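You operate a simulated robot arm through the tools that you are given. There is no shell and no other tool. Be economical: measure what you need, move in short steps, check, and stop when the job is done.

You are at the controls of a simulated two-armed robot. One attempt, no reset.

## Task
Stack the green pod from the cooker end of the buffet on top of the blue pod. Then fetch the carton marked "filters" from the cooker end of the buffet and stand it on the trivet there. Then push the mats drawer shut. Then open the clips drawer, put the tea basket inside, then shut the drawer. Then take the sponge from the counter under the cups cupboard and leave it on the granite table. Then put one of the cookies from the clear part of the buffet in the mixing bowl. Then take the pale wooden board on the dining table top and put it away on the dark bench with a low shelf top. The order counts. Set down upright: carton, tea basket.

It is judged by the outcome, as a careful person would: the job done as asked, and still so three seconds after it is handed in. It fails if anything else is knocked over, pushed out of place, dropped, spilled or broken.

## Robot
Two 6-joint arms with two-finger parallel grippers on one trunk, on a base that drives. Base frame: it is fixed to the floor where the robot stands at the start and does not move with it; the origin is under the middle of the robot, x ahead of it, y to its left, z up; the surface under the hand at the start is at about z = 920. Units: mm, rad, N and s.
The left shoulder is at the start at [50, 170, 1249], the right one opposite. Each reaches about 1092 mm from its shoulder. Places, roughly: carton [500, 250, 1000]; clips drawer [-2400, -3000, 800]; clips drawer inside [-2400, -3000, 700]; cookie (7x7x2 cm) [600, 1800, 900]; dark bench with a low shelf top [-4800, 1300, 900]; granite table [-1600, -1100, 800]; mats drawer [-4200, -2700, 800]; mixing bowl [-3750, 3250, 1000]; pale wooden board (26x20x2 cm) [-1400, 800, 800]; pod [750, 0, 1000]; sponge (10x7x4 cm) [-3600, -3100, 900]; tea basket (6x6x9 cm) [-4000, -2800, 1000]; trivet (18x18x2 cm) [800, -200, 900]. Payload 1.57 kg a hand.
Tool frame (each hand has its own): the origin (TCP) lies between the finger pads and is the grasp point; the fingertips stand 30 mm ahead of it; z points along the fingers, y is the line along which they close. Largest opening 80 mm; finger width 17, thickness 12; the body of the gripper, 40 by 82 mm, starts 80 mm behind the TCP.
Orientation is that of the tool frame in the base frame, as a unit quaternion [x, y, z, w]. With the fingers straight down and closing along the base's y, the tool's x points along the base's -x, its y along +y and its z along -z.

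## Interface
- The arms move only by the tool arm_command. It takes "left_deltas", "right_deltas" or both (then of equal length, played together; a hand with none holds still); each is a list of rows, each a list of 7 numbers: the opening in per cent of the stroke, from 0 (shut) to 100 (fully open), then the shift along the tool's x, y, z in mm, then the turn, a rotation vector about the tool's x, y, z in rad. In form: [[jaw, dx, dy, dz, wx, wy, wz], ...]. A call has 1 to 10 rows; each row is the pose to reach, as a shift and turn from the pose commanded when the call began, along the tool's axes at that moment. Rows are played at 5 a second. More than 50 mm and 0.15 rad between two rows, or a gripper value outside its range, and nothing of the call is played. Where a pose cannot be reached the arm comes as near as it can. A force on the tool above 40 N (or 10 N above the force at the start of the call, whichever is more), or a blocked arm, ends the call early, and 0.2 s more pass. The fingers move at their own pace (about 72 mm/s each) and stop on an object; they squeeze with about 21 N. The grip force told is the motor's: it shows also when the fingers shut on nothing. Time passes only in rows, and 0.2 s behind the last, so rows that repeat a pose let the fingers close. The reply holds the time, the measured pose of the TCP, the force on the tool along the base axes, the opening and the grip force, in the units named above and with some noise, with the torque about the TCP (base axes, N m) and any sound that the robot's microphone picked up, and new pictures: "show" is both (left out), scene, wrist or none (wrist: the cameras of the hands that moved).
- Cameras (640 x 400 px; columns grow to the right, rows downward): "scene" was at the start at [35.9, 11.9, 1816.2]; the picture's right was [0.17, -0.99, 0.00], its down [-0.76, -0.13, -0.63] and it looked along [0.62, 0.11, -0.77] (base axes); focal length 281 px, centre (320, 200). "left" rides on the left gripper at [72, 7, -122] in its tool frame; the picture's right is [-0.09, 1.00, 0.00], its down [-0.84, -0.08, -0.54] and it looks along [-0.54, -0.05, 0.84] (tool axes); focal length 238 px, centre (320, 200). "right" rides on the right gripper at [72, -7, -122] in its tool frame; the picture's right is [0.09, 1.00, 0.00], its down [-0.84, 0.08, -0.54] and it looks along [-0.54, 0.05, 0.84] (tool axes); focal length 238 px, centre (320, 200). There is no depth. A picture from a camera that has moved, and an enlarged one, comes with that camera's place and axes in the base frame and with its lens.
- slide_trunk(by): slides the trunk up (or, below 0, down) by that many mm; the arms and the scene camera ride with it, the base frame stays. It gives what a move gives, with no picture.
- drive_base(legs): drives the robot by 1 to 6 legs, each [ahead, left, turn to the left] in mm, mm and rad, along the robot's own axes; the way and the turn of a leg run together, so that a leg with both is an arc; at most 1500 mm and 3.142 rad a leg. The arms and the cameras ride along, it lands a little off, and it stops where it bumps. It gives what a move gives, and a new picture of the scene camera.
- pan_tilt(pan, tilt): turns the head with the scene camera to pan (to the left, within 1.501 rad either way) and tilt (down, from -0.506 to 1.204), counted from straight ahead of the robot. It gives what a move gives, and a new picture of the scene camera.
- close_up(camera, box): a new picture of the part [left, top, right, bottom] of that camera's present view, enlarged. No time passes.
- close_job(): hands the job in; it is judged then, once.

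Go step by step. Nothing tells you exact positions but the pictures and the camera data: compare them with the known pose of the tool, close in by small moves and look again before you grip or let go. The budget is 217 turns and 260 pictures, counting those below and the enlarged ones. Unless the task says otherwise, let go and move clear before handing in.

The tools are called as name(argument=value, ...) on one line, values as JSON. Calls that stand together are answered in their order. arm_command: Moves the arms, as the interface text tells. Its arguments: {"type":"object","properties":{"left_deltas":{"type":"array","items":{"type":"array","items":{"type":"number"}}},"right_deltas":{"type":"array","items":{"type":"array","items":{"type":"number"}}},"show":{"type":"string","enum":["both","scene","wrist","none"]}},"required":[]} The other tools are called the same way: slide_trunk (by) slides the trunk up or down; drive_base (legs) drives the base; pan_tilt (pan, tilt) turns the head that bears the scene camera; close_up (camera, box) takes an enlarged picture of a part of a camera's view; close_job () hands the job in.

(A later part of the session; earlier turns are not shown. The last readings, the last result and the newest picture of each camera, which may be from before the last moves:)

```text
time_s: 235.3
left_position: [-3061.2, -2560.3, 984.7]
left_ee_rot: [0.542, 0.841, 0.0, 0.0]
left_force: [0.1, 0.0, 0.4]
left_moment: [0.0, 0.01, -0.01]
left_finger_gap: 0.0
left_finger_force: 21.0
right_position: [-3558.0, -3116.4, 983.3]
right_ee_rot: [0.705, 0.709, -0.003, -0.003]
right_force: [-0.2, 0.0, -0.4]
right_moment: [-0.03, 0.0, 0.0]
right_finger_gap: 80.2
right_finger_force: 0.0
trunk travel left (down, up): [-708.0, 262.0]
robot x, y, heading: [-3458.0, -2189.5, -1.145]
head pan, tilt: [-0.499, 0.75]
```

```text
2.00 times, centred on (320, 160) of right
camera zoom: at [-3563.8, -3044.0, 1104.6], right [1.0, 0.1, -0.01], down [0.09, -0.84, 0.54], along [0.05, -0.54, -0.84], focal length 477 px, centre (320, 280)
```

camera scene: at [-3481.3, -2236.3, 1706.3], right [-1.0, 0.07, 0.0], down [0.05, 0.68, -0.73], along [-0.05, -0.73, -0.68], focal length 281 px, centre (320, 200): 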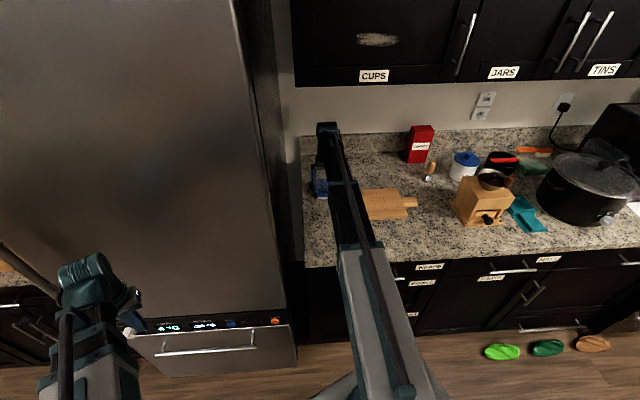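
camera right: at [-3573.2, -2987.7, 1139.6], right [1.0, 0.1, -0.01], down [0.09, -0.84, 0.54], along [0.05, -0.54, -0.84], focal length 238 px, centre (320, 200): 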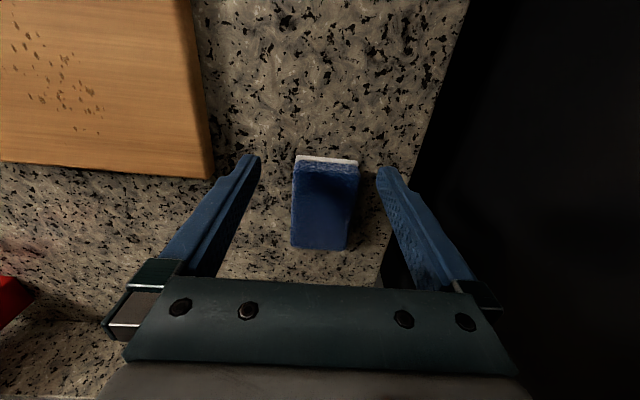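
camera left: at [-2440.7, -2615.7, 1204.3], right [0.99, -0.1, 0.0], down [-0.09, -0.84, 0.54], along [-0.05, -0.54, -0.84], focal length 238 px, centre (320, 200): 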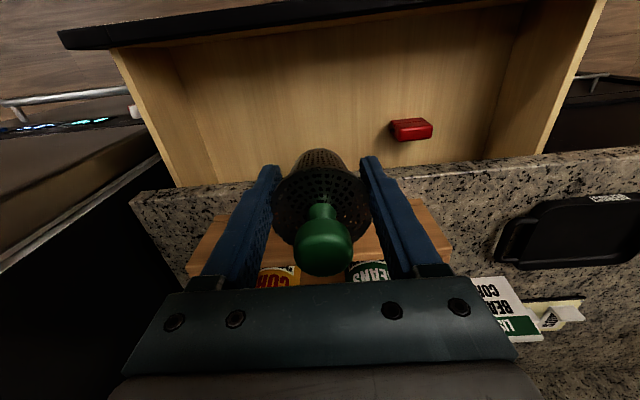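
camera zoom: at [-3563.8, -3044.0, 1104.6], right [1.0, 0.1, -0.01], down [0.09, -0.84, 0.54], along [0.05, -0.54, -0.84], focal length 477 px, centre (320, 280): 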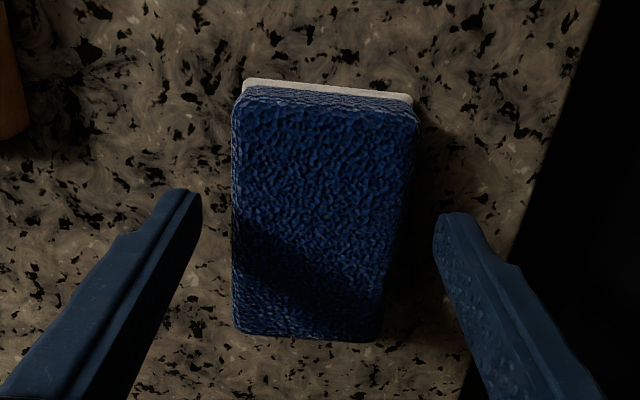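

Well centred. I lower and grip.

slide_trunk(by=-28)

arm_command(right_deltas=[[75, 0, 0, 0, 0, 0, 0], [60, 0, 0, 0, 0, 0, 0], [50, 0, 0, 0, 0, 0, 0], [50, 0, 0, 0, 0, 0, 0]], show="none")

slide_trunk(by=60)

close_up(camera="right", box=[0, 0, 640, 400])

```text
time_s: 236.0
left_position: [-3061.7, -2561.6, 954.5]
left_ee_rot: [0.542, 0.84, 0.0, 0.001]
left_force: [-1.3, -0.3, -0.3]
left_moment: [0.0, 0.01, 0.0]
left_finger_gap: 0.0
left_finger_force: 20.9
right_position: [-3558.3, -3116.3, 956.1]
right_ee_rot: [0.705, 0.709, -0.003, -0.005]
right_force: [0.1, 0.5, -0.2]
right_moment: [-0.01, -0.01, -0.01]
right_finger_gap: 80.2
right_finger_force: 0.0
trunk travel left (down, up): [-680.0, 290.0]
robot x, y, heading: [-3459.9, -2188.5, -1.146]
head pan, tilt: [-0.499, 0.75]
```

```text
time_s: 237.0
left_position: [-3061.1, -2560.9, 955.4]
left_ee_rot: [0.541, 0.841, 0.001, 0.001]
left_force: [0.1, -0.1, -0.3]
left_moment: [-0.01, 0.0, -0.01]
left_finger_gap: 0.3
left_finger_force: 20.7
right_position: [-3556.2, -3116.9, 955.6]
right_ee_rot: [0.705, 0.709, -0.002, -0.004]
right_force: [0.7, -0.2, 0.6]
right_moment: [0.0, -0.03, -0.06]
right_finger_gap: 60.9
right_finger_force: 21.0
trunk travel left (down, up): [-680.0, 290.0]
robot x, y, heading: [-3458.4, -2189.0, -1.143]
head pan, tilt: [-0.499, 0.75]
```

```text
time_s: 238.0
left_position: [-3060.4, -2560.9, 1015.2]
left_ee_rot: [0.542, 0.841, 0.001, -0.001]
left_force: [-0.5, 0.5, -0.7]
left_moment: [0.01, 0.03, 0.03]
left_finger_gap: 0.2
left_finger_force: 21.4
right_position: [-3557.9, -3117.3, 1015.9]
right_ee_rot: [0.705, 0.709, -0.002, -0.004]
right_force: [0.4, -0.1, -1.0]
right_moment: [0.0, 0.03, 0.0]
right_finger_gap: 61.1
right_finger_force: 21.1
trunk travel left (down, up): [-740.0, 230.0]
robot x, y, heading: [-3459.3, -2191.1, -1.149]
head pan, tilt: [-0.499, 0.75]
```

```text
1.00 times, centred on (320, 200) of right (not enlarged: the box is as wide or as high as the picture)
camera zoom: at [-3563.8, -3044.3, 1136.3], right [1.0, 0.1, -0.01], down [0.09, -0.84, 0.54], along [0.05, -0.54, -0.84], focal length 238 px, centre (320, 200)
```

zoom: 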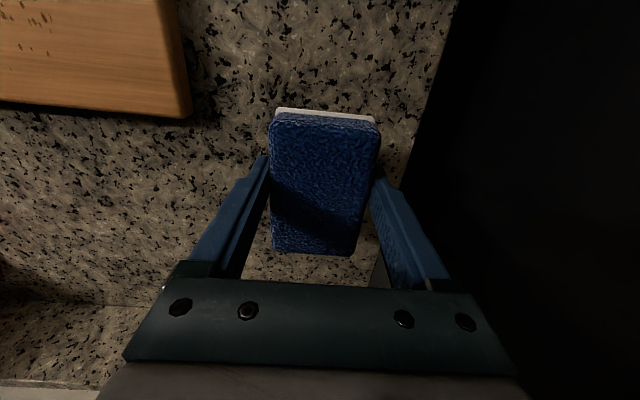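

Sponge held. I draw it out from under the cupboard, raise, and drive toward the granite table.

arm_command(right_deltas=[[50, 45, -5, 0, 0, 0, 0], [50, 90, -12, 0, 0, 0, 0], [50, 135, -20, 0, 0, 0, -0.06], [50, 180, -30, 0, 0, 0, -0.12], [50, 225, -40, 0, 0, 0, -0.18], [50, 270, -52, 0, 0, 0, -0.24], [50, 300, -62, 0, 0, 0, -0.3], [50, 325, -70, 0, 0, 0, -0.36], [50, 340, -74, 0, 0, 0, -0.42], [50, 340, -74, 0, 0, 0, -0.427]], show="none")

slide_trunk(by=115)

drive_base(legs=[[-160, 0, 0], [0, 0, 1.146], [1400, 0, 0]])

```text
time_s: 240.2
left_position: [-3060.5, -2561.1, 1014.5]
left_ee_rot: [0.541, 0.841, 0.0, 0.0]
left_force: [-0.9, 0.3, 1.3]
left_moment: [-0.02, 0.0, 0.01]
left_finger_gap: 0.1
left_finger_force: 21.5
right_position: [-3634.4, -2774.8, 1015.2]
right_ee_rot: [0.539, 0.843, -0.002, -0.004]
right_force: [-0.3, 0.9, -0.1]
right_moment: [0.01, -0.03, -0.04]
right_finger_gap: 61.0
right_finger_force: 21.1
trunk travel left (down, up): [-740.0, 230.0]
robot x, y, heading: [-3459.9, -2190.8, -1.143]
head pan, tilt: [-0.499, 0.75]
```

```text
time_s: 241.7
left_position: [-3060.8, -2561.9, 1130.3]
left_ee_rot: [0.542, 0.84, 0.0, 0.0]
left_force: [-0.4, -0.5, 0.2]
left_moment: [-0.02, 0.03, 0.0]
left_finger_gap: 0.0
left_finger_force: 21.3
right_position: [-3633.9, -2776.5, 1128.7]
right_ee_rot: [0.539, 0.842, -0.001, -0.004]
right_force: [-0.5, -0.8, 0.5]
right_moment: [0.0, 0.01, 0.0]
right_finger_gap: 61.1
right_finger_force: 20.4
trunk travel left (down, up): [-855.0, 115.0]
robot x, y, heading: [-3463.8, -2194.5, -1.144]
head pan, tilt: [-0.499, 0.75]
```

```text
time_s: 252.5
left_position: [-1629.8, -1882.4, 1130.4]
left_ee_rot: [0.018, 1.0, 0.001, -0.002]
left_force: [-0.2, -0.7, -0.7]
left_moment: [0.0, 0.0, 0.03]
left_finger_gap: 0.0
left_finger_force: 20.8
right_position: [-1692.7, -2492.4, 1130.9]
right_ee_rot: [0.015, 1.0, -0.004, -0.002]
right_force: [0.6, 0.6, -0.7]
right_moment: [-0.02, 0.0, 0.0]
right_finger_gap: 61.0
right_finger_force: 20.7
trunk travel left (down, up): [-855.0, 115.0]
robot x, y, heading: [-2138.5, -2073.5, -0.039]
head pan, tilt: [-0.499, 0.75]
camera scene: at [-2107.7, -2115.7, 1818.3], right [-0.51, -0.86, 0.0], down [-0.59, 0.35, -0.73], along [0.63, -0.37, -0.68], focal length 281 px, centre (320, 200)
```

scene: 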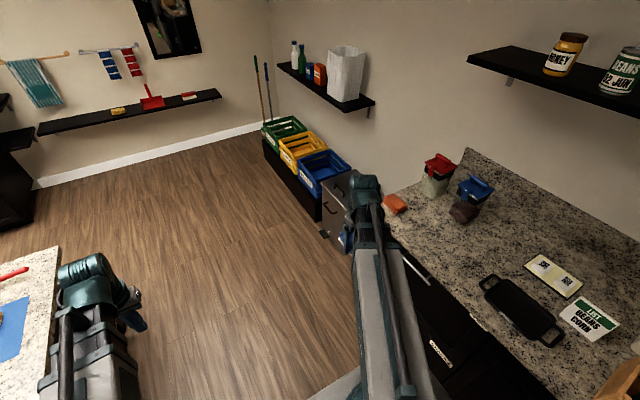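

drive_base(legs=[[310, 0, 0], [0, 0, 1.6]])

pan_tilt(pan=-0.1, tilt=0.8)

```text
time_s: 258.4
left_position: [-2008.7, -1571.8, 1130.4]
left_ee_rot: [-0.688, 0.725, 0.0, 0.0]
left_force: [0.0, -0.7, -0.4]
left_moment: [-0.01, -0.02, -0.01]
left_finger_gap: 0.1
left_finger_force: 20.5
right_position: [-1401.2, -1644.7, 1131.3]
right_ee_rot: [-0.691, 0.723, -0.004, 0.001]
right_force: [0.5, -0.4, 0.3]
right_moment: [-0.01, 0.0, 0.04]
right_finger_gap: 60.9
right_finger_force: 21.0
trunk travel left (down, up): [-855.0, 115.0]
robot x, y, heading: [-1828.3, -2083.0, 1.52]
head pan, tilt: [-0.499, 0.75]
camera scene: at [-1784.7, -2055.2, 1818.3], right [0.85, -0.52, 0.0], down [-0.36, -0.58, -0.73], along [0.38, 0.62, -0.68], focal length 281 px, centre (320, 200)
```

scene: 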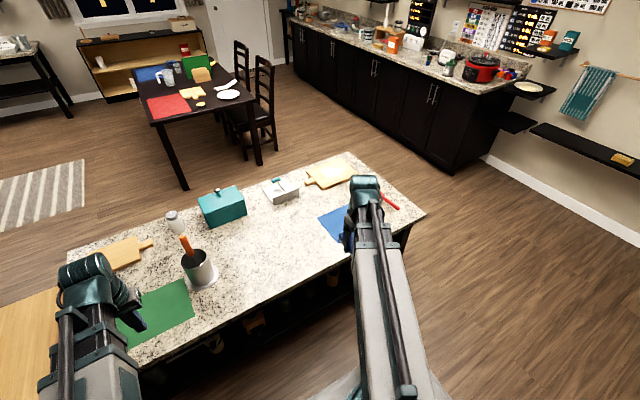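

```text
time_s: 259.2
left_position: [-2009.6, -1570.6, 1129.4]
left_ee_rot: [-0.689, 0.725, 0.0, 0.001]
left_force: [-0.5, -0.4, -0.8]
left_moment: [-0.01, 0.0, 0.01]
left_finger_gap: 0.0
left_finger_force: 21.1
right_position: [-1400.9, -1643.4, 1130.8]
right_ee_rot: [-0.691, 0.723, -0.004, 0.001]
right_force: [0.0, -0.5, -0.4]
right_moment: [0.02, 0.0, -0.03]
right_finger_gap: 60.7
right_finger_force: 21.0
trunk travel left (down, up): [-855.0, 115.0]
robot x, y, heading: [-1828.7, -2086.2, 1.515]
head pan, tilt: [-0.099, 0.799]
camera scene: at [-1815.8, -2046.1, 1814.3], right [0.99, -0.15, 0.0], down [-0.11, -0.71, -0.7], along [0.11, 0.69, -0.72], focal length 281 px, centre (320, 200)
```

scene: 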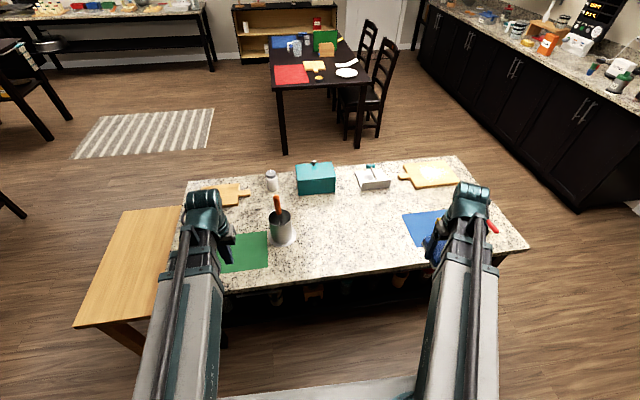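

Table items look undisturbed. I take the sponge to a clear spot near [-1560, -1310].

arm_command(right_deltas=[[50, -40, 22, 0, 0, 0, 0], [50, -80, 44, 0, 0, 0, 0], [50, -120, 66, 0, 0, 0, 0], [50, -160, 88, 0, 0, 0, 0], [50, -200, 110, 0, 0, 0, 0], [50, -240, 132, 0, 0, 0, 0], [50, -280, 154, 0, 0, 0, 0], [50, -315, 177, 0, 0, 0, 0], [50, -323, 177, 0, 0, 0, 0]])

```text
time_s: 261.2
left_position: [-2008.4, -1571.1, 1129.5]
left_ee_rot: [-0.688, 0.726, 0.0, 0.0]
left_force: [-0.1, 0.2, 1.0]
left_moment: [-0.01, 0.01, 0.03]
left_finger_gap: 0.0
left_finger_force: 20.8
right_position: [-1563.9, -1311.5, 1129.8]
right_ee_rot: [-0.691, 0.723, -0.004, 0.0]
right_force: [0.2, -0.5, -0.5]
right_moment: [0.0, -0.01, 0.01]
right_finger_gap: 60.9
right_finger_force: 21.4
right hand out of reach, approached as far as the arm can: row 3, 4, 6, 7, 8, 9
trunk travel left (down, up): [-855.0, 115.0]
robot x, y, heading: [-1830.8, -2085.4, 1.52]
head pan, tilt: [-0.099, 0.799]
camera scene: at [-1815.6, -2046.3, 1814.3], right [0.99, -0.15, 0.0], down [-0.11, -0.71, -0.7], along [0.1, 0.69, -0.72], focal length 281 px, centre (320, 200)
camera right: at [-1560.9, -1381.4, 1251.8], right [-1.0, -0.05, -0.01], down [-0.04, 0.84, 0.54], along [-0.02, 0.54, -0.84], focal length 238 px, centre (320, 200)
```

scene: 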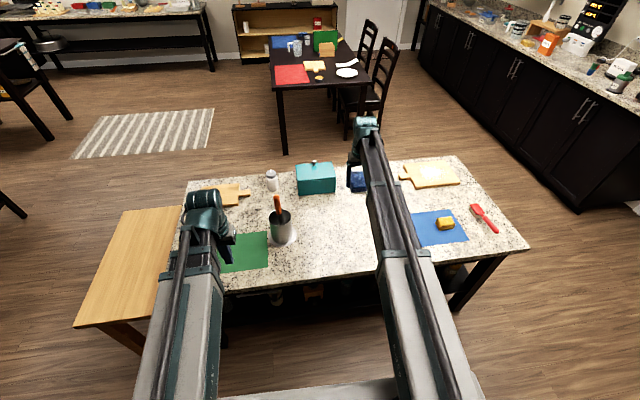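
right: 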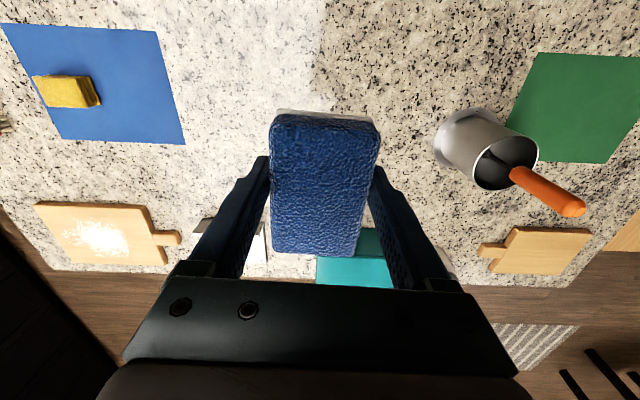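

Below the hand is clear granite. I lower.

slide_trunk(by=-230)

close_up(camera="right", box=[0, 0, 640, 400])

pan_tilt(pan=-0.1, tilt=0.6)

```text
time_s: 263.7
left_position: [-2008.1, -1572.2, 900.8]
left_ee_rot: [-0.688, 0.726, 0.0, 0.001]
left_force: [-0.6, 0.2, 0.1]
left_moment: [-0.04, 0.01, -0.04]
left_finger_gap: 0.0
left_finger_force: 20.4
right_position: [-1563.5, -1310.0, 900.3]
right_ee_rot: [-0.691, 0.723, -0.004, 0.0]
right_force: [-0.4, 0.7, -1.3]
right_moment: [-0.05, -0.02, 0.0]
right_finger_gap: 60.8
right_finger_force: 20.8
trunk travel left (down, up): [-625.0, 345.0]
robot x, y, heading: [-1823.8, -2086.9, 1.516]
head pan, tilt: [-0.099, 0.799]
```

```text
1.00 times, centred on (320, 200) of right (not enlarged: the box is as wide or as high as the picture)
camera zoom: at [-1561.0, -1381.6, 1021.8], right [-1.0, -0.05, -0.01], down [-0.04, 0.84, 0.54], along [-0.02, 0.54, -0.84], focal length 238 px, centre (320, 200)
```

zoom: 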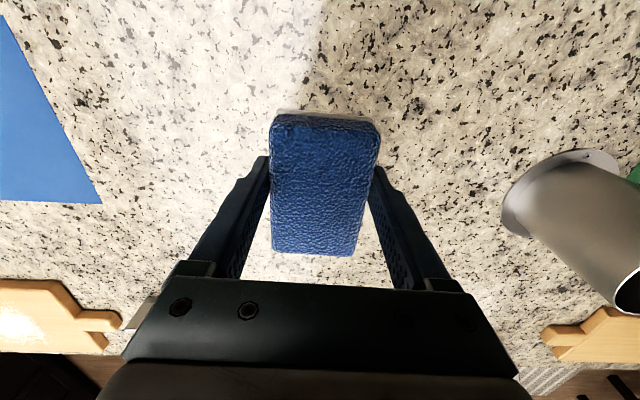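

```text
time_s: 264.4
left_position: [-2009.0, -1571.5, 900.4]
left_ee_rot: [-0.688, 0.726, 0.0, 0.001]
left_force: [-0.1, 0.7, -0.4]
left_moment: [0.02, 0.01, 0.0]
left_finger_gap: 0.0
left_finger_force: 21.0
right_position: [-1563.3, -1309.8, 899.6]
right_ee_rot: [-0.691, 0.723, -0.005, 0.0]
right_force: [-0.5, -0.8, -0.2]
right_moment: [0.01, -0.05, 0.02]
right_finger_gap: 60.9
right_finger_force: 21.1
trunk travel left (down, up): [-625.0, 345.0]
robot x, y, heading: [-1824.7, -2086.6, 1.519]
head pan, tilt: [-0.099, 0.6]
camera scene: at [-1814.7, -2038.4, 1601.1], right [0.99, -0.15, 0.0], down [-0.09, -0.56, -0.82], along [0.12, 0.82, -0.57], focal length 281 px, centre (320, 200)
```

scene: 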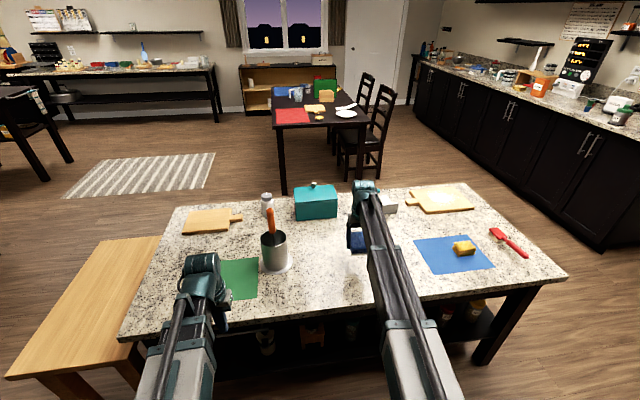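

slide_trunk(by=-56)

slide_trunk(by=-8)

slide_trunk(by=-8)

close_up(camera="right", box=[0, 0, 640, 400])

close_up(camera="left", box=[0, 0, 640, 400])

```text
time_s: 265.4
left_position: [-2009.3, -1570.9, 844.6]
left_ee_rot: [-0.688, 0.726, 0.001, 0.0]
left_force: [0.5, -0.7, 0.0]
left_moment: [0.03, 0.03, 0.03]
left_finger_gap: 0.1
left_finger_force: 21.0
right_position: [-1563.5, -1313.3, 844.5]
right_ee_rot: [-0.69, 0.724, -0.004, 0.001]
right_force: [0.9, 0.8, -0.4]
right_moment: [0.01, 0.01, -0.02]
right_finger_gap: 61.0
right_finger_force: 21.3
trunk travel left (down, up): [-569.0, 401.0]
robot x, y, heading: [-1825.2, -2085.0, 1.513]
head pan, tilt: [-0.099, 0.6]
```

```text
time_s: 265.9
left_position: [-2008.6, -1572.0, 836.7]
left_ee_rot: [-0.689, 0.725, 0.0, 0.0]
left_force: [-0.4, 0.3, 0.2]
left_moment: [0.01, 0.01, -0.04]
left_finger_gap: 0.0
left_finger_force: 20.8
right_position: [-1564.8, -1311.8, 836.9]
right_ee_rot: [-0.692, 0.722, -0.004, 0.001]
right_force: [0.0, 0.0, -0.1]
right_moment: [-0.03, -0.02, 0.01]
right_finger_gap: 61.1
right_finger_force: 20.9
trunk travel left (down, up): [-561.0, 409.0]
robot x, y, heading: [-1826.3, -2085.5, 1.522]
head pan, tilt: [-0.099, 0.6]
```

```text
time_s: 266.5
left_position: [-2008.5, -1570.7, 828.9]
left_ee_rot: [-0.689, 0.725, -0.001, 0.001]
left_force: [-0.1, 0.2, 0.3]
left_moment: [-0.01, 0.0, 0.01]
left_finger_gap: 0.2
left_finger_force: 20.9
right_position: [-1563.3, -1310.9, 828.0]
right_ee_rot: [-0.691, 0.723, -0.004, 0.0]
right_force: [0.2, 0.3, -0.7]
right_moment: [-0.01, -0.02, -0.01]
right_finger_gap: 61.2
right_finger_force: 20.8
trunk travel left (down, up): [-553.0, 417.0]
robot x, y, heading: [-1825.8, -2083.8, 1.515]
head pan, tilt: [-0.099, 0.6]
```

```text
1.00 times, centred on (320, 200) of right (not enlarged: the box is as wide or as high as the picture)
camera zoom: at [-1561.0, -1381.6, 949.8], right [-1.0, -0.05, -0.01], down [-0.04, 0.84, 0.54], along [-0.02, 0.54, -0.84], focal length 238 px, centre (320, 200)
```

zoom: 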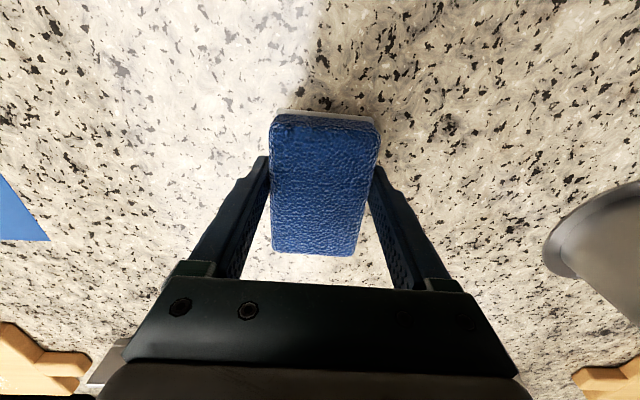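

```text
1.00 times, centred on (320, 200) of left (not enlarged: the box is as wide or as high as the picture)
camera zoom: at [-2017.1, -1642.5, 949.2], right [-0.99, 0.14, 0.0], down [0.12, 0.83, 0.54], along [0.08, 0.54, -0.84], focal length 238 px, centre (320, 200)
```

zoom: 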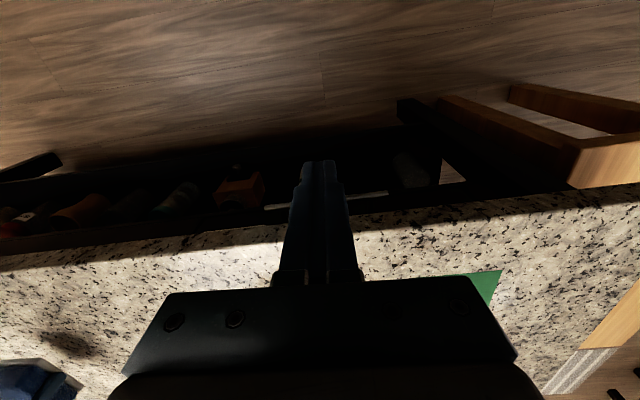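

slide_trunk(by=-8)

slide_trunk(by=-6)

slide_trunk(by=-6)

```text
time_s: 267.1
left_position: [-2008.7, -1572.8, 820.3]
left_ee_rot: [-0.688, 0.725, 0.0, 0.0]
left_force: [-0.2, -0.7, -0.4]
left_moment: [0.03, 0.01, 0.0]
left_finger_gap: 0.0
left_finger_force: 21.5
right_position: [-1563.5, -1311.4, 820.0]
right_ee_rot: [-0.69, 0.723, -0.005, 0.001]
right_force: [-0.2, 0.1, -0.3]
right_moment: [-0.01, 0.04, 0.02]
right_finger_gap: 60.9
right_finger_force: 20.9
trunk travel left (down, up): [-545.0, 425.0]
robot x, y, heading: [-1823.7, -2086.6, 1.518]
head pan, tilt: [-0.099, 0.6]
```

```text
time_s: 267.6
left_position: [-2008.3, -1570.3, 814.7]
left_ee_rot: [-0.688, 0.726, 0.001, 0.0]
left_force: [-0.7, -1.4, 0.2]
left_moment: [-0.01, 0.01, 0.0]
left_finger_gap: 0.0
left_finger_force: 21.2
right_position: [-1563.9, -1311.2, 813.4]
right_ee_rot: [-0.691, 0.723, -0.004, 0.001]
right_force: [-0.1, -0.1, -1.0]
right_moment: [0.03, 0.03, 0.0]
right_finger_gap: 61.1
right_finger_force: 21.3
trunk travel left (down, up): [-539.0, 431.0]
robot x, y, heading: [-1824.2, -2085.2, 1.521]
head pan, tilt: [-0.099, 0.6]
```

```text
time_s: 268.2
left_position: [-2007.4, -1571.0, 808.1]
left_ee_rot: [-0.688, 0.725, 0.0, 0.001]
left_force: [-0.7, -0.6, 1.0]
left_moment: [0.04, 0.01, -0.02]
left_finger_gap: 0.1
left_finger_force: 20.7
right_position: [-1563.4, -1311.3, 808.8]
right_ee_rot: [-0.69, 0.724, -0.004, 0.0]
right_force: [0.0, -0.1, -0.2]
right_moment: [0.02, 0.01, 0.0]
right_finger_gap: 61.0
right_finger_force: 21.1
trunk travel left (down, up): [-533.0, 437.0]
robot x, y, heading: [-1826.0, -2086.1, 1.516]
head pan, tilt: [-0.099, 0.6]
```

slide_trunk(by=-5)

slide_trunk(by=-4)

slide_trunk(by=-4)

close_up(camera="scene", box=[300, 180, 440, 268])

```text
time_s: 268.7
left_position: [-2008.2, -1572.2, 803.1]
left_ee_rot: [-0.688, 0.725, 0.0, -0.001]
left_force: [-0.5, 0.4, -0.1]
left_moment: [0.03, 0.01, 0.01]
left_finger_gap: 0.0
left_finger_force: 21.2
right_position: [-1563.3, -1310.1, 804.2]
right_ee_rot: [-0.691, 0.723, -0.005, 0.0]
right_force: [0.0, 0.4, -0.6]
right_moment: [-0.02, 0.03, -0.02]
right_finger_gap: 61.0
right_finger_force: 20.8
trunk travel left (down, up): [-528.0, 442.0]
robot x, y, heading: [-1828.1, -2083.6, 1.519]
head pan, tilt: [-0.099, 0.6]
```

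```text
time_s: 269.2
left_position: [-2010.2, -1570.9, 799.0]
left_ee_rot: [-0.688, 0.725, 0.0, 0.0]
left_force: [-0.4, 0.1, -0.9]
left_moment: [0.01, 0.01, 0.0]
left_finger_gap: 0.0
left_finger_force: 21.0
right_position: [-1563.0, -1311.8, 800.4]
right_ee_rot: [-0.691, 0.723, -0.005, 0.0]
right_force: [0.4, -0.9, -1.2]
right_moment: [0.01, -0.05, 0.04]
right_finger_gap: 60.9
right_finger_force: 21.1
trunk travel left (down, up): [-524.0, 446.0]
robot x, y, heading: [-1825.5, -2084.0, 1.521]
head pan, tilt: [-0.099, 0.6]
```

```text
time_s: 269.8
left_position: [-2007.9, -1572.2, 795.2]
left_ee_rot: [-0.688, 0.725, 0.0, 0.0]
left_force: [-0.7, 0.4, -0.1]
left_moment: [0.04, -0.02, -0.01]
left_finger_gap: 0.0
left_finger_force: 20.7
right_position: [-1563.0, -1311.1, 794.8]
right_ee_rot: [-0.691, 0.723, -0.004, 0.0]
right_force: [0.4, -0.4, 3.2]
right_moment: [0.18, 0.12, -0.03]
right_finger_gap: 61.1
right_finger_force: 20.3
trunk travel left (down, up): [-520.0, 450.0]
robot x, y, heading: [-1826.6, -2087.0, 1.522]
head pan, tilt: [-0.099, 0.6]
```

```text
4.55 times, centred on (370, 224) of scene
camera zoom: at [-1814.8, -2038.7, 1496.2], right [0.99, -0.15, 0.0], down [-0.09, -0.56, -0.83], along [0.12, 0.82, -0.56], focal length 1276 px, centre (93, 91)
```

zoom: 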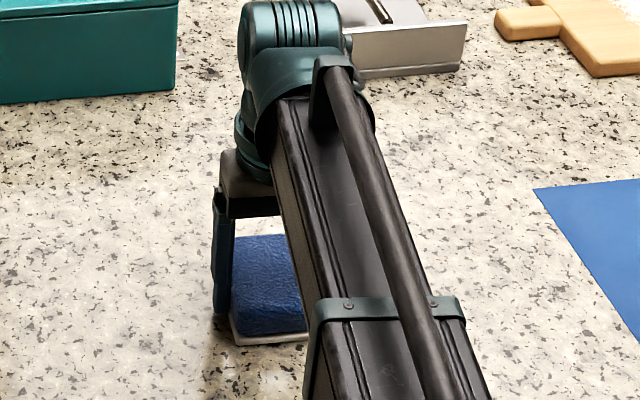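

Contact (table top ≈ z 760). I release and rise.

arm_command(right_deltas=[[90, 0, 0, 0, 0, 0, 0], [100, 0, 0, 0, 0, 0, 0], [100, 0, 0, 0, 0, 0, 0]], show="none")

slide_trunk(by=340)

close_up(camera="right", box=[0, 0, 640, 400])

```text
time_s: 270.6
left_position: [-2009.9, -1571.9, 794.6]
left_ee_rot: [-0.689, 0.725, 0.001, 0.0]
left_force: [0.8, 0.6, 0.4]
left_moment: [0.04, 0.01, 0.0]
left_finger_gap: 0.0
left_finger_force: 21.2
right_position: [-1562.6, -1311.1, 794.8]
right_ee_rot: [-0.691, 0.723, -0.004, 0.001]
right_force: [-0.7, 0.7, 0.1]
right_moment: [-0.03, 0.0, 0.02]
right_finger_gap: 80.0
right_finger_force: 0.1
trunk travel left (down, up): [-520.0, 450.0]
robot x, y, heading: [-1827.9, -2084.4, 1.519]
head pan, tilt: [-0.099, 0.6]
```

```text
time_s: 273.9
left_position: [-2007.6, -1571.6, 1135.7]
left_ee_rot: [-0.688, 0.726, 0.0, 0.0]
left_force: [0.4, 0.3, 0.6]
left_moment: [0.01, -0.01, 0.06]
left_finger_gap: 0.2
left_finger_force: 21.0
right_position: [-1564.2, -1311.3, 1135.3]
right_ee_rot: [-0.69, 0.724, -0.004, 0.001]
right_force: [-0.2, -0.7, -0.1]
right_moment: [0.03, 0.0, -0.04]
right_finger_gap: 79.8
right_finger_force: 0.0
trunk travel left (down, up): [-860.0, 110.0]
robot x, y, heading: [-1829.0, -2085.6, 1.513]
head pan, tilt: [-0.099, 0.6]
```

```text
1.00 times, centred on (320, 200) of right (not enlarged: the box is as wide or as high as the picture)
camera zoom: at [-1561.0, -1381.4, 1256.7], right [-1.0, -0.05, -0.01], down [-0.04, 0.84, 0.54], along [-0.02, 0.54, -0.84], focal length 238 px, centre (320, 200)
```

zoom: 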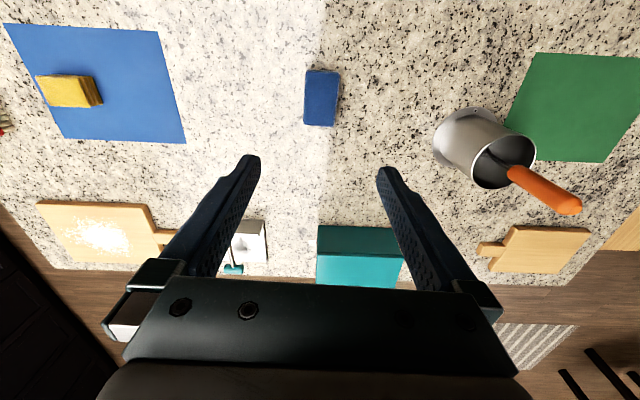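

Sponge is on the granite table. I fold the right hand back and drive toward the buffet's clear end for the cookie.

arm_command(right_deltas=[[100, 40, -15, 0, 0, 0, 0], [100, 85, -30, 0, 0, 0, 0], [100, 130, -50, 0, 0, 0, 0], [100, 175, -70, 0, 0, 0, 0], [100, 220, -90, 0, 0, 0, 0], [100, 265, -110, 0, 0, 0, 0], [100, 305, -130, 0, 0, 0, 0], [100, 325, -150, 0, 0, 0, 0]], show="none")

drive_base(legs=[[0, 0, -1.515], [1400, 0, 0], [420, 0, 0], [0, 0, 1.571], [1000, 0, 0]])

pan_tilt(pan=0.0, tilt=0.5)

```text
time_s: 275.7
left_position: [-2008.0, -1571.5, 1135.6]
left_ee_rot: [-0.688, 0.725, 0.0, -0.001]
left_force: [-0.9, -0.2, -0.3]
left_moment: [-0.05, 0.0, -0.02]
left_finger_gap: 0.1
left_finger_force: 20.5
right_position: [-1428.2, -1639.8, 1135.5]
right_ee_rot: [-0.691, 0.723, -0.003, 0.0]
right_force: [-0.3, -0.2, -0.8]
right_moment: [0.02, 0.04, 0.01]
right_finger_gap: 80.0
right_finger_force: 0.0
right hand out of reach, approached as far as the arm can: row 3, 4, 6
trunk travel left (down, up): [-860.0, 110.0]
robot x, y, heading: [-1824.5, -2083.8, 1.517]
head pan, tilt: [-0.099, 0.6]
```

```text
time_s: 297.1
left_position: [-428.3, -546.5, 1135.5]
left_ee_rot: [0.75, -0.662, 0.0, 0.0]
left_force: [-0.4, -0.3, 0.1]
left_moment: [-0.03, 0.0, 0.0]
left_finger_gap: 0.0
left_finger_force: 20.7
right_position: [156.2, -512.8, 1134.0]
right_ee_rot: [0.752, -0.66, 0.004, 0.0]
right_force: [0.2, 0.0, 0.0]
right_moment: [-0.05, -0.02, -0.01]
right_finger_gap: 79.8
right_finger_force: 0.0
trunk travel left (down, up): [-860.0, 110.0]
robot x, y, heading: [-161.2, -1021.2, 1.691]
head pan, tilt: [-0.099, 0.6]
camera scene: at [-156.7, -972.3, 1836.2], right [1.0, 0.02, 0.0], down [0.01, -0.57, -0.82], along [-0.02, 0.82, -0.57], focal length 281 px, centre (320, 200)
```

scene: 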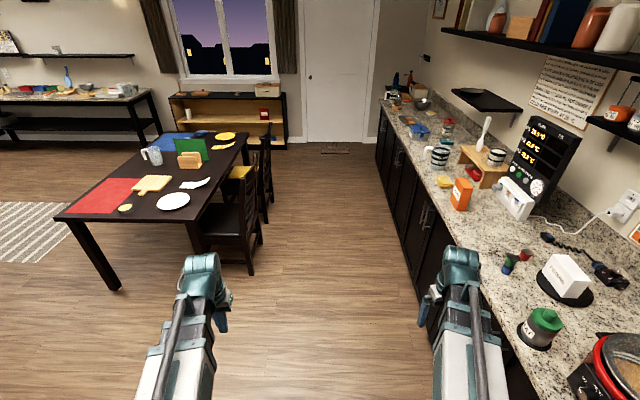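

```text
time_s: 297.8
left_position: [-429.2, -547.7, 1135.5]
left_ee_rot: [0.75, -0.662, 0.0, -0.001]
left_force: [-0.3, 0.0, -0.5]
left_moment: [0.03, 0.01, 0.01]
left_finger_gap: 0.0
left_finger_force: 20.7
right_position: [154.2, -511.8, 1135.0]
right_ee_rot: [0.751, -0.66, 0.004, -0.001]
right_force: [-0.3, 0.4, 0.6]
right_moment: [-0.01, 0.02, -0.02]
right_finger_gap: 80.0
right_finger_force: 0.1
trunk travel left (down, up): [-860.0, 110.0]
robot x, y, heading: [-161.5, -1019.7, 1.693]
head pan, tilt: [0.0, 0.499]
camera scene: at [-165.6, -971.0, 1845.2], right [0.99, 0.12, 0.0], down [0.06, -0.48, -0.88], along [-0.11, 0.87, -0.48], focal length 281 px, centre (320, 200)
```

scene: 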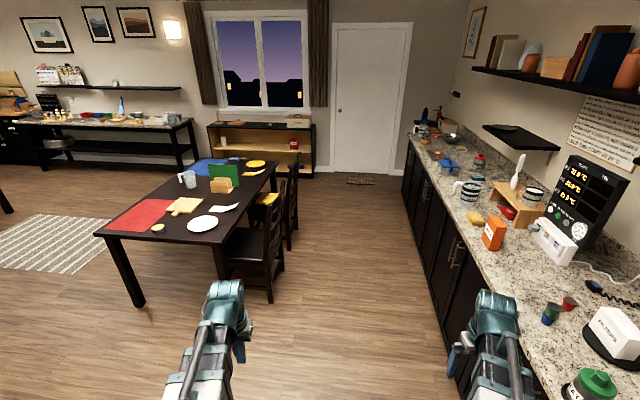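

Corridor is clear (chairs end at x≈-760). I drive up to the cookie area and face the buffet.

drive_base(legs=[[0, 0, -0.12], [1400, 0, 0], [1400, 0, 0], [0, 0, -1.571]])

pan_tilt(pan=0.0, tilt=0.8)

```text
time_s: 315.7
left_position: [331.0, 1972.4, 1134.1]
left_ee_rot: [-0.001, 1.0, -0.001, 0.0]
left_force: [-0.1, 0.0, 0.1]
left_moment: [-0.02, -0.01, 0.02]
left_finger_gap: 0.0
left_finger_force: 20.6
right_position: [292.7, 1390.0, 1134.6]
right_ee_rot: [-0.004, 1.0, -0.004, -0.002]
right_force: [0.1, 0.3, 0.0]
right_moment: [-0.01, -0.02, 0.03]
right_finger_gap: 79.8
right_finger_force: 0.1
trunk travel left (down, up): [-860.0, 110.0]
robot x, y, heading: [-171.0, 1764.2, 0.004]
head pan, tilt: [0.0, 0.499]
camera scene: at [-120.8, 1763.2, 1845.3], right [0.0, -1.0, 0.0], down [-0.48, 0.0, -0.88], along [0.88, 0.0, -0.48], focal length 281 px, centre (320, 200)
```

scene: 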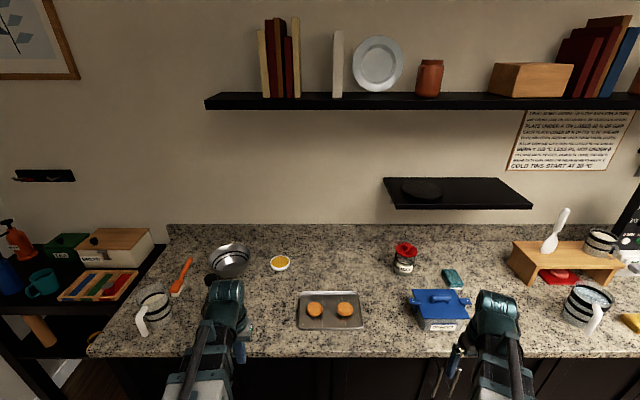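

```text
time_s: 316.5
left_position: [329.7, 1973.7, 1135.4]
left_ee_rot: [-0.001, 1.0, 0.0, 0.001]
left_force: [0.6, 0.2, 0.0]
left_moment: [0.0, 0.03, -0.02]
left_finger_gap: 0.0
left_finger_force: 21.2
right_position: [294.2, 1390.3, 1135.7]
right_ee_rot: [-0.003, 1.0, -0.003, -0.002]
right_force: [-0.1, -0.5, 0.8]
right_moment: [-0.01, -0.02, 0.01]
right_finger_gap: 80.1
right_finger_force: 0.1
trunk travel left (down, up): [-860.0, 110.0]
robot x, y, heading: [-170.9, 1764.5, 0.001]
head pan, tilt: [0.0, 0.799]
camera scene: at [-131.0, 1763.3, 1819.4], right [0.0, -1.0, 0.0], down [-0.72, 0.0, -0.7], along [0.7, 0.0, -0.72], focal length 281 px, centre (320, 200)
```

scene: 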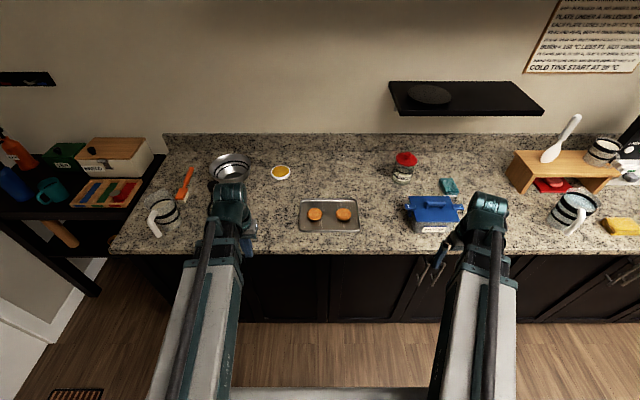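

I see two cookies on a tray in front. I zoom in.

close_up(camera="scene", box=[280, 185, 380, 247])

arm_command(left_deltas=[[50, -40, -20, 0, 0, 0, 0], [100, -85, -40, 0, 0, 0, 0], [100, -125, -65, 0, 0, 0, 0], [100, -165, -90, 0, 0, 0, 0], [100, -205, -115, 0, 0, 0, 0], [100, -235, -145, 0, 0, 0, 0], [100, -250, -175, 0, 0, 0, 0], [100, -250, -187, 0, 0, 0, 0], [100, -250, -187, 0, 0, 0, 0]], show="wrist")

```text
6.40 times, centred on (330, 216) of scene
camera zoom: at [-131.0, 1763.3, 1819.4], right [0.0, -1.0, 0.0], down [-0.72, 0.0, -0.7], along [0.7, 0.0, -0.72], focal length 1796 px, centre (256, 98)
```

zoom: 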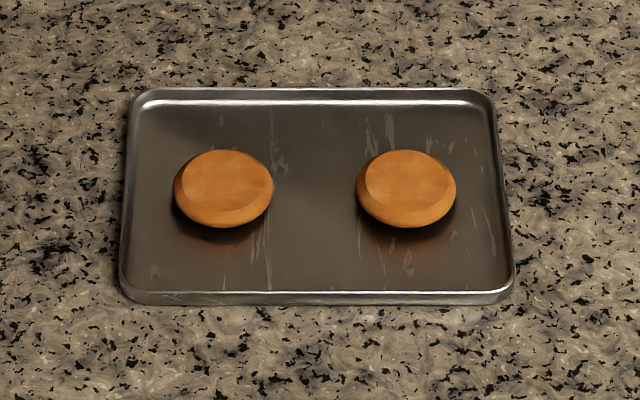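

```text
time_s: 318.5
left_position: [580.6, 1785.7, 1134.9]
left_ee_rot: [0.0, 1.0, 0.0, -0.001]
left_force: [0.3, 0.7, 0.4]
left_moment: [-0.01, -0.03, -0.02]
left_finger_gap: 79.7
left_finger_force: 0.0
right_position: [294.1, 1390.5, 1135.5]
right_ee_rot: [-0.003, 1.0, -0.003, -0.002]
right_force: [-0.7, -0.1, -1.0]
right_moment: [0.0, 0.01, -0.01]
right_finger_gap: 79.8
right_finger_force: 0.1
trunk travel left (down, up): [-860.0, 110.0]
robot x, y, heading: [-173.8, 1762.6, 0.003]
head pan, tilt: [0.0, 0.799]
camera left: at [510.6, 1793.4, 1256.1], right [0.09, 1.0, 0.0], down [0.84, -0.08, 0.54], along [0.54, -0.05, -0.84], focal length 238 px, centre (320, 200)
```

left: 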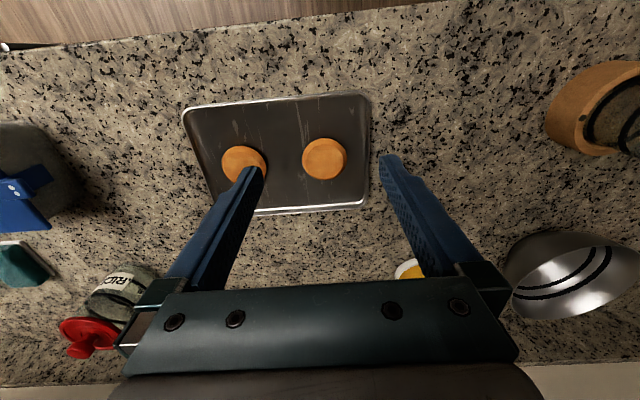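

Left cookie ≈[642, 1786], ~65 mm wide. I move over it and lower partway.

arm_command(left_deltas=[[100, -31, 0, 0, 0, 0, 0], [100, -61, 0, 0, 0, 0, 0], [100, -61, 0, 0, 0, 0, 0]], show="none")

slide_trunk(by=-145)

close_up(camera="left", box=[160, 60, 480, 260])

```text
time_s: 319.3
left_position: [639.9, 1786.3, 1134.4]
left_ee_rot: [-0.001, 1.0, 0.0, 0.0]
left_force: [-0.4, -0.7, 0.2]
left_moment: [0.0, -0.02, -0.02]
left_finger_gap: 79.9
left_finger_force: 0.1
right_position: [294.8, 1389.9, 1135.3]
right_ee_rot: [-0.004, 1.0, -0.004, -0.003]
right_force: [-0.9, 0.1, -0.3]
right_moment: [-0.01, 0.0, -0.01]
right_finger_gap: 79.7
right_finger_force: 0.1
trunk travel left (down, up): [-860.0, 110.0]
robot x, y, heading: [-170.9, 1766.5, 0.005]
head pan, tilt: [0.0, 0.799]
```

```text
time_s: 321.0
left_position: [639.2, 1787.1, 989.7]
left_ee_rot: [-0.001, 1.0, -0.001, 0.0]
left_force: [-0.3, 0.2, 0.7]
left_moment: [0.03, 0.0, 0.03]
left_finger_gap: 80.2
left_finger_force: 0.0
right_position: [293.8, 1390.1, 990.4]
right_ee_rot: [-0.004, 1.0, -0.004, -0.002]
right_force: [0.1, -0.7, -0.1]
right_moment: [0.02, -0.01, 0.04]
right_finger_gap: 79.7
right_finger_force: 0.0
trunk travel left (down, up): [-715.0, 255.0]
robot x, y, heading: [-170.6, 1765.0, 0.01]
head pan, tilt: [0.0, 0.799]
```

```text
2.00 times, centred on (320, 160) of left
camera zoom: at [569.4, 1793.8, 1111.3], right [0.09, 1.0, 0.0], down [0.84, -0.08, 0.54], along [0.54, -0.05, -0.84], focal length 477 px, centre (320, 280)
```

zoom: 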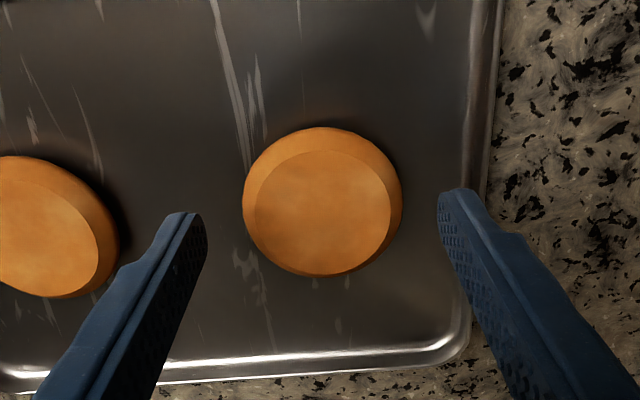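

I shift 6 mm forward and 2 mm right, narrow slightly to clear the tray rim, lower and grip.

arm_command(left_deltas=[[94, -6, -2, 0, 0, 0, 0], [94, -6, -2, 0, 0, 0, 0]], show="none")

slide_trunk(by=-27)

close_up(camera="left", box=[160, 60, 480, 260])

```text
time_s: 321.6
left_position: [646.6, 1784.2, 989.6]
left_ee_rot: [-0.001, 1.0, 0.0, 0.0]
left_force: [0.2, -0.1, 0.4]
left_moment: [0.01, -0.02, 0.01]
left_finger_gap: 75.1
left_finger_force: 0.1
right_position: [293.9, 1390.1, 991.3]
right_ee_rot: [-0.004, 1.0, -0.004, -0.003]
right_force: [-0.1, 0.0, 0.7]
right_moment: [-0.04, 0.01, -0.02]
right_finger_gap: 80.0
right_finger_force: 0.1
trunk travel left (down, up): [-715.0, 255.0]
robot x, y, heading: [-171.7, 1764.1, -0.003]
head pan, tilt: [0.0, 0.799]
```

```text
time_s: 322.3
left_position: [644.7, 1784.8, 962.6]
left_ee_rot: [-0.001, 1.0, 0.0, 0.0]
left_force: [-0.7, 0.4, 0.1]
left_moment: [0.0, 0.01, -0.05]
left_finger_gap: 75.3
left_finger_force: 0.1
right_position: [293.6, 1389.2, 963.0]
right_ee_rot: [-0.003, 1.0, -0.004, -0.002]
right_force: [-0.3, 0.1, 0.2]
right_moment: [0.02, -0.03, 0.04]
right_finger_gap: 79.8
right_finger_force: 0.1
trunk travel left (down, up): [-688.0, 282.0]
robot x, y, heading: [-173.9, 1762.8, 0.003]
head pan, tilt: [0.0, 0.799]
```

```text
2.00 times, centred on (320, 160) of left
camera zoom: at [575.0, 1791.8, 1084.2], right [0.09, 1.0, 0.0], down [0.84, -0.08, 0.54], along [0.54, -0.05, -0.84], focal length 477 px, centre (320, 280)
```

zoom: 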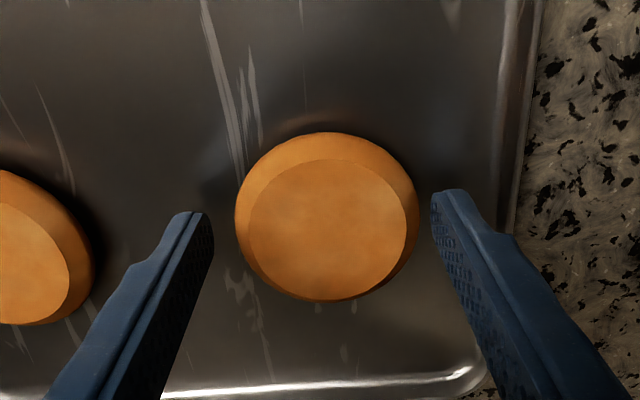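

slide_trunk(by=-3.5)

arm_command(left_deltas=[[85, 0, 0, 0, 0, 0, 0], [75, 0, 0, 0, 0, 0, 0], [65, 0, 0, 0, 0, 0, 0], [60, 0, 0, 0, 0, 0, 0], [60, 0, 0, 0, 0, 0, 0]], show="none")

slide_trunk(by=170)

close_up(camera="left", box=[0, 0, 640, 400])

```text
time_s: 322.8
left_position: [645.1, 1784.6, 959.5]
left_ee_rot: [-0.001, 1.0, -0.001, 0.0]
left_force: [-0.1, 0.1, -0.3]
left_moment: [-0.02, -0.01, 0.0]
left_finger_gap: 75.4
left_finger_force: 0.0
right_position: [293.2, 1389.6, 959.7]
right_ee_rot: [-0.004, 1.0, -0.004, -0.003]
right_force: [-0.2, -1.3, -0.4]
right_moment: [-0.01, 0.01, 0.04]
right_finger_gap: 80.2
right_finger_force: 0.0
trunk travel left (down, up): [-685.0, 285.0]
robot x, y, heading: [-174.4, 1760.3, 0.003]
head pan, tilt: [0.0, 0.799]
```

```text
time_s: 324.0
left_position: [645.5, 1785.0, 959.9]
left_ee_rot: [-0.001, 1.0, 0.0, 0.0]
left_force: [0.9, 0.0, 0.8]
left_moment: [-0.01, 0.02, 0.01]
left_finger_gap: 64.5
left_finger_force: 20.9
right_position: [294.5, 1390.0, 959.8]
right_ee_rot: [-0.003, 1.0, -0.003, -0.002]
right_force: [0.1, -0.5, -0.1]
right_moment: [0.0, -0.04, 0.0]
right_finger_gap: 80.2
right_finger_force: 0.0
trunk travel left (down, up): [-685.0, 285.0]
robot x, y, heading: [-177.8, 1769.0, 0.002]
head pan, tilt: [0.0, 0.799]
```

```text
time_s: 326.0
left_position: [644.5, 1784.7, 1129.5]
left_ee_rot: [-0.001, 1.0, -0.001, 0.0]
left_force: [-0.2, -0.1, -0.5]
left_moment: [-0.01, 0.04, 0.0]
left_finger_gap: 64.5
left_finger_force: 20.5
right_position: [294.2, 1390.5, 1131.1]
right_ee_rot: [-0.003, 1.0, -0.003, -0.002]
right_force: [-0.2, -0.4, 1.1]
right_moment: [-0.03, 0.02, 0.02]
right_finger_gap: 79.9
right_finger_force: 0.1
trunk travel left (down, up): [-855.0, 115.0]
robot x, y, heading: [-172.0, 1765.5, 0.002]
head pan, tilt: [0.0, 0.799]
```

```text
1.00 times, centred on (320, 200) of left (not enlarged: the box is as wide or as high as the picture)
camera zoom: at [575.2, 1791.7, 1250.5], right [0.09, 1.0, 0.0], down [0.84, -0.08, 0.54], along [0.54, -0.05, -0.84], focal length 238 px, centre (320, 200)
```

zoom: 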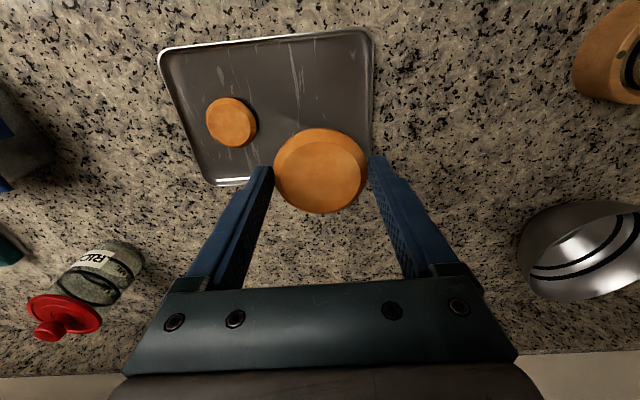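

Cookie held (64.5 mm). I fold the arm back and drive toward the bench with the mixing bowl, strafing between dining table and window wall.

arm_command(left_deltas=[[60, 40, 10, 0, 0, 0, 0], [60, 85, 25, 0, 0, 0, 0], [60, 130, 40, 0, 0, 0, 0], [60, 175, 60, 0, 0, 0, 0], [60, 220, 85, 0, 0, 0, 0], [60, 260, 115, 0, 0, 0, 0], [60, 290, 145, 0, 0, 0, 0], [60, 310, 175, 0, 0, 0, 0]], show="none")

drive_base(legs=[[-50, 0, 0], [0, 0, 1.571], [620, 0, 0], [0, 1000, 0]])

pan_tilt(pan=0.9, tilt=0.5)

```text
refused: row 5 steps farther than a row can; nothing moved
```

```text
time_s: 338.5
left_position: [-1234.4, 3195.3, 1129.5]
left_ee_rot: [-0.706, 0.708, 0.0, -0.001]
left_force: [0.5, 0.7, -0.5]
left_moment: [-0.04, -0.02, 0.0]
left_finger_gap: 64.4
left_finger_force: 21.0
right_position: [-838.9, 2843.8, 1129.4]
right_ee_rot: [0.709, -0.705, 0.004, -0.001]
right_force: [-0.7, -0.6, 0.3]
right_moment: [-0.01, -0.03, 0.05]
right_finger_gap: 80.1
right_finger_force: 0.1
trunk travel left (down, up): [-855.0, 115.0]
robot x, y, heading: [-1215.2, 2381.2, 1.568]
head pan, tilt: [0.0, 0.799]
camera scene: at [-1215.8, 2418.8, 1813.8], right [1.0, 0.0, 0.0], down [0.0, -0.72, -0.7], along [0.0, 0.7, -0.72], focal length 281 px, centre (320, 200)
```

scene: 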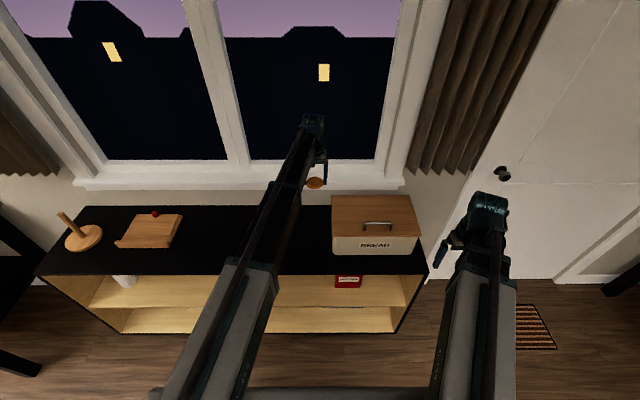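

```text
time_s: 339.7
left_position: [-1231.6, 3196.6, 1129.5]
left_ee_rot: [-0.706, 0.708, 0.0, -0.001]
left_force: [-0.2, 0.0, -1.1]
left_moment: [-0.03, -0.03, 0.02]
left_finger_gap: 64.7
left_finger_force: 21.3
right_position: [-838.6, 2844.4, 1131.5]
right_ee_rot: [0.708, -0.706, 0.004, -0.001]
right_force: [0.1, 0.5, -0.5]
right_moment: [-0.01, 0.0, 0.03]
right_finger_gap: 79.9
right_finger_force: 0.1
trunk travel left (down, up): [-855.0, 115.0]
robot x, y, heading: [-1217.7, 2382.7, 1.567]
head pan, tilt: [0.901, 0.499]
camera scene: at [-1286.5, 2394.9, 1839.7], right [0.62, 0.78, 0.0], down [0.37, -0.3, -0.88], along [-0.69, 0.55, -0.48], focal length 281 px, centre (320, 200)
```

scene: 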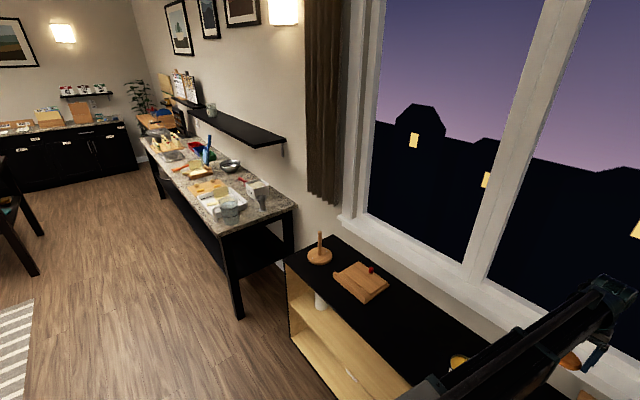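

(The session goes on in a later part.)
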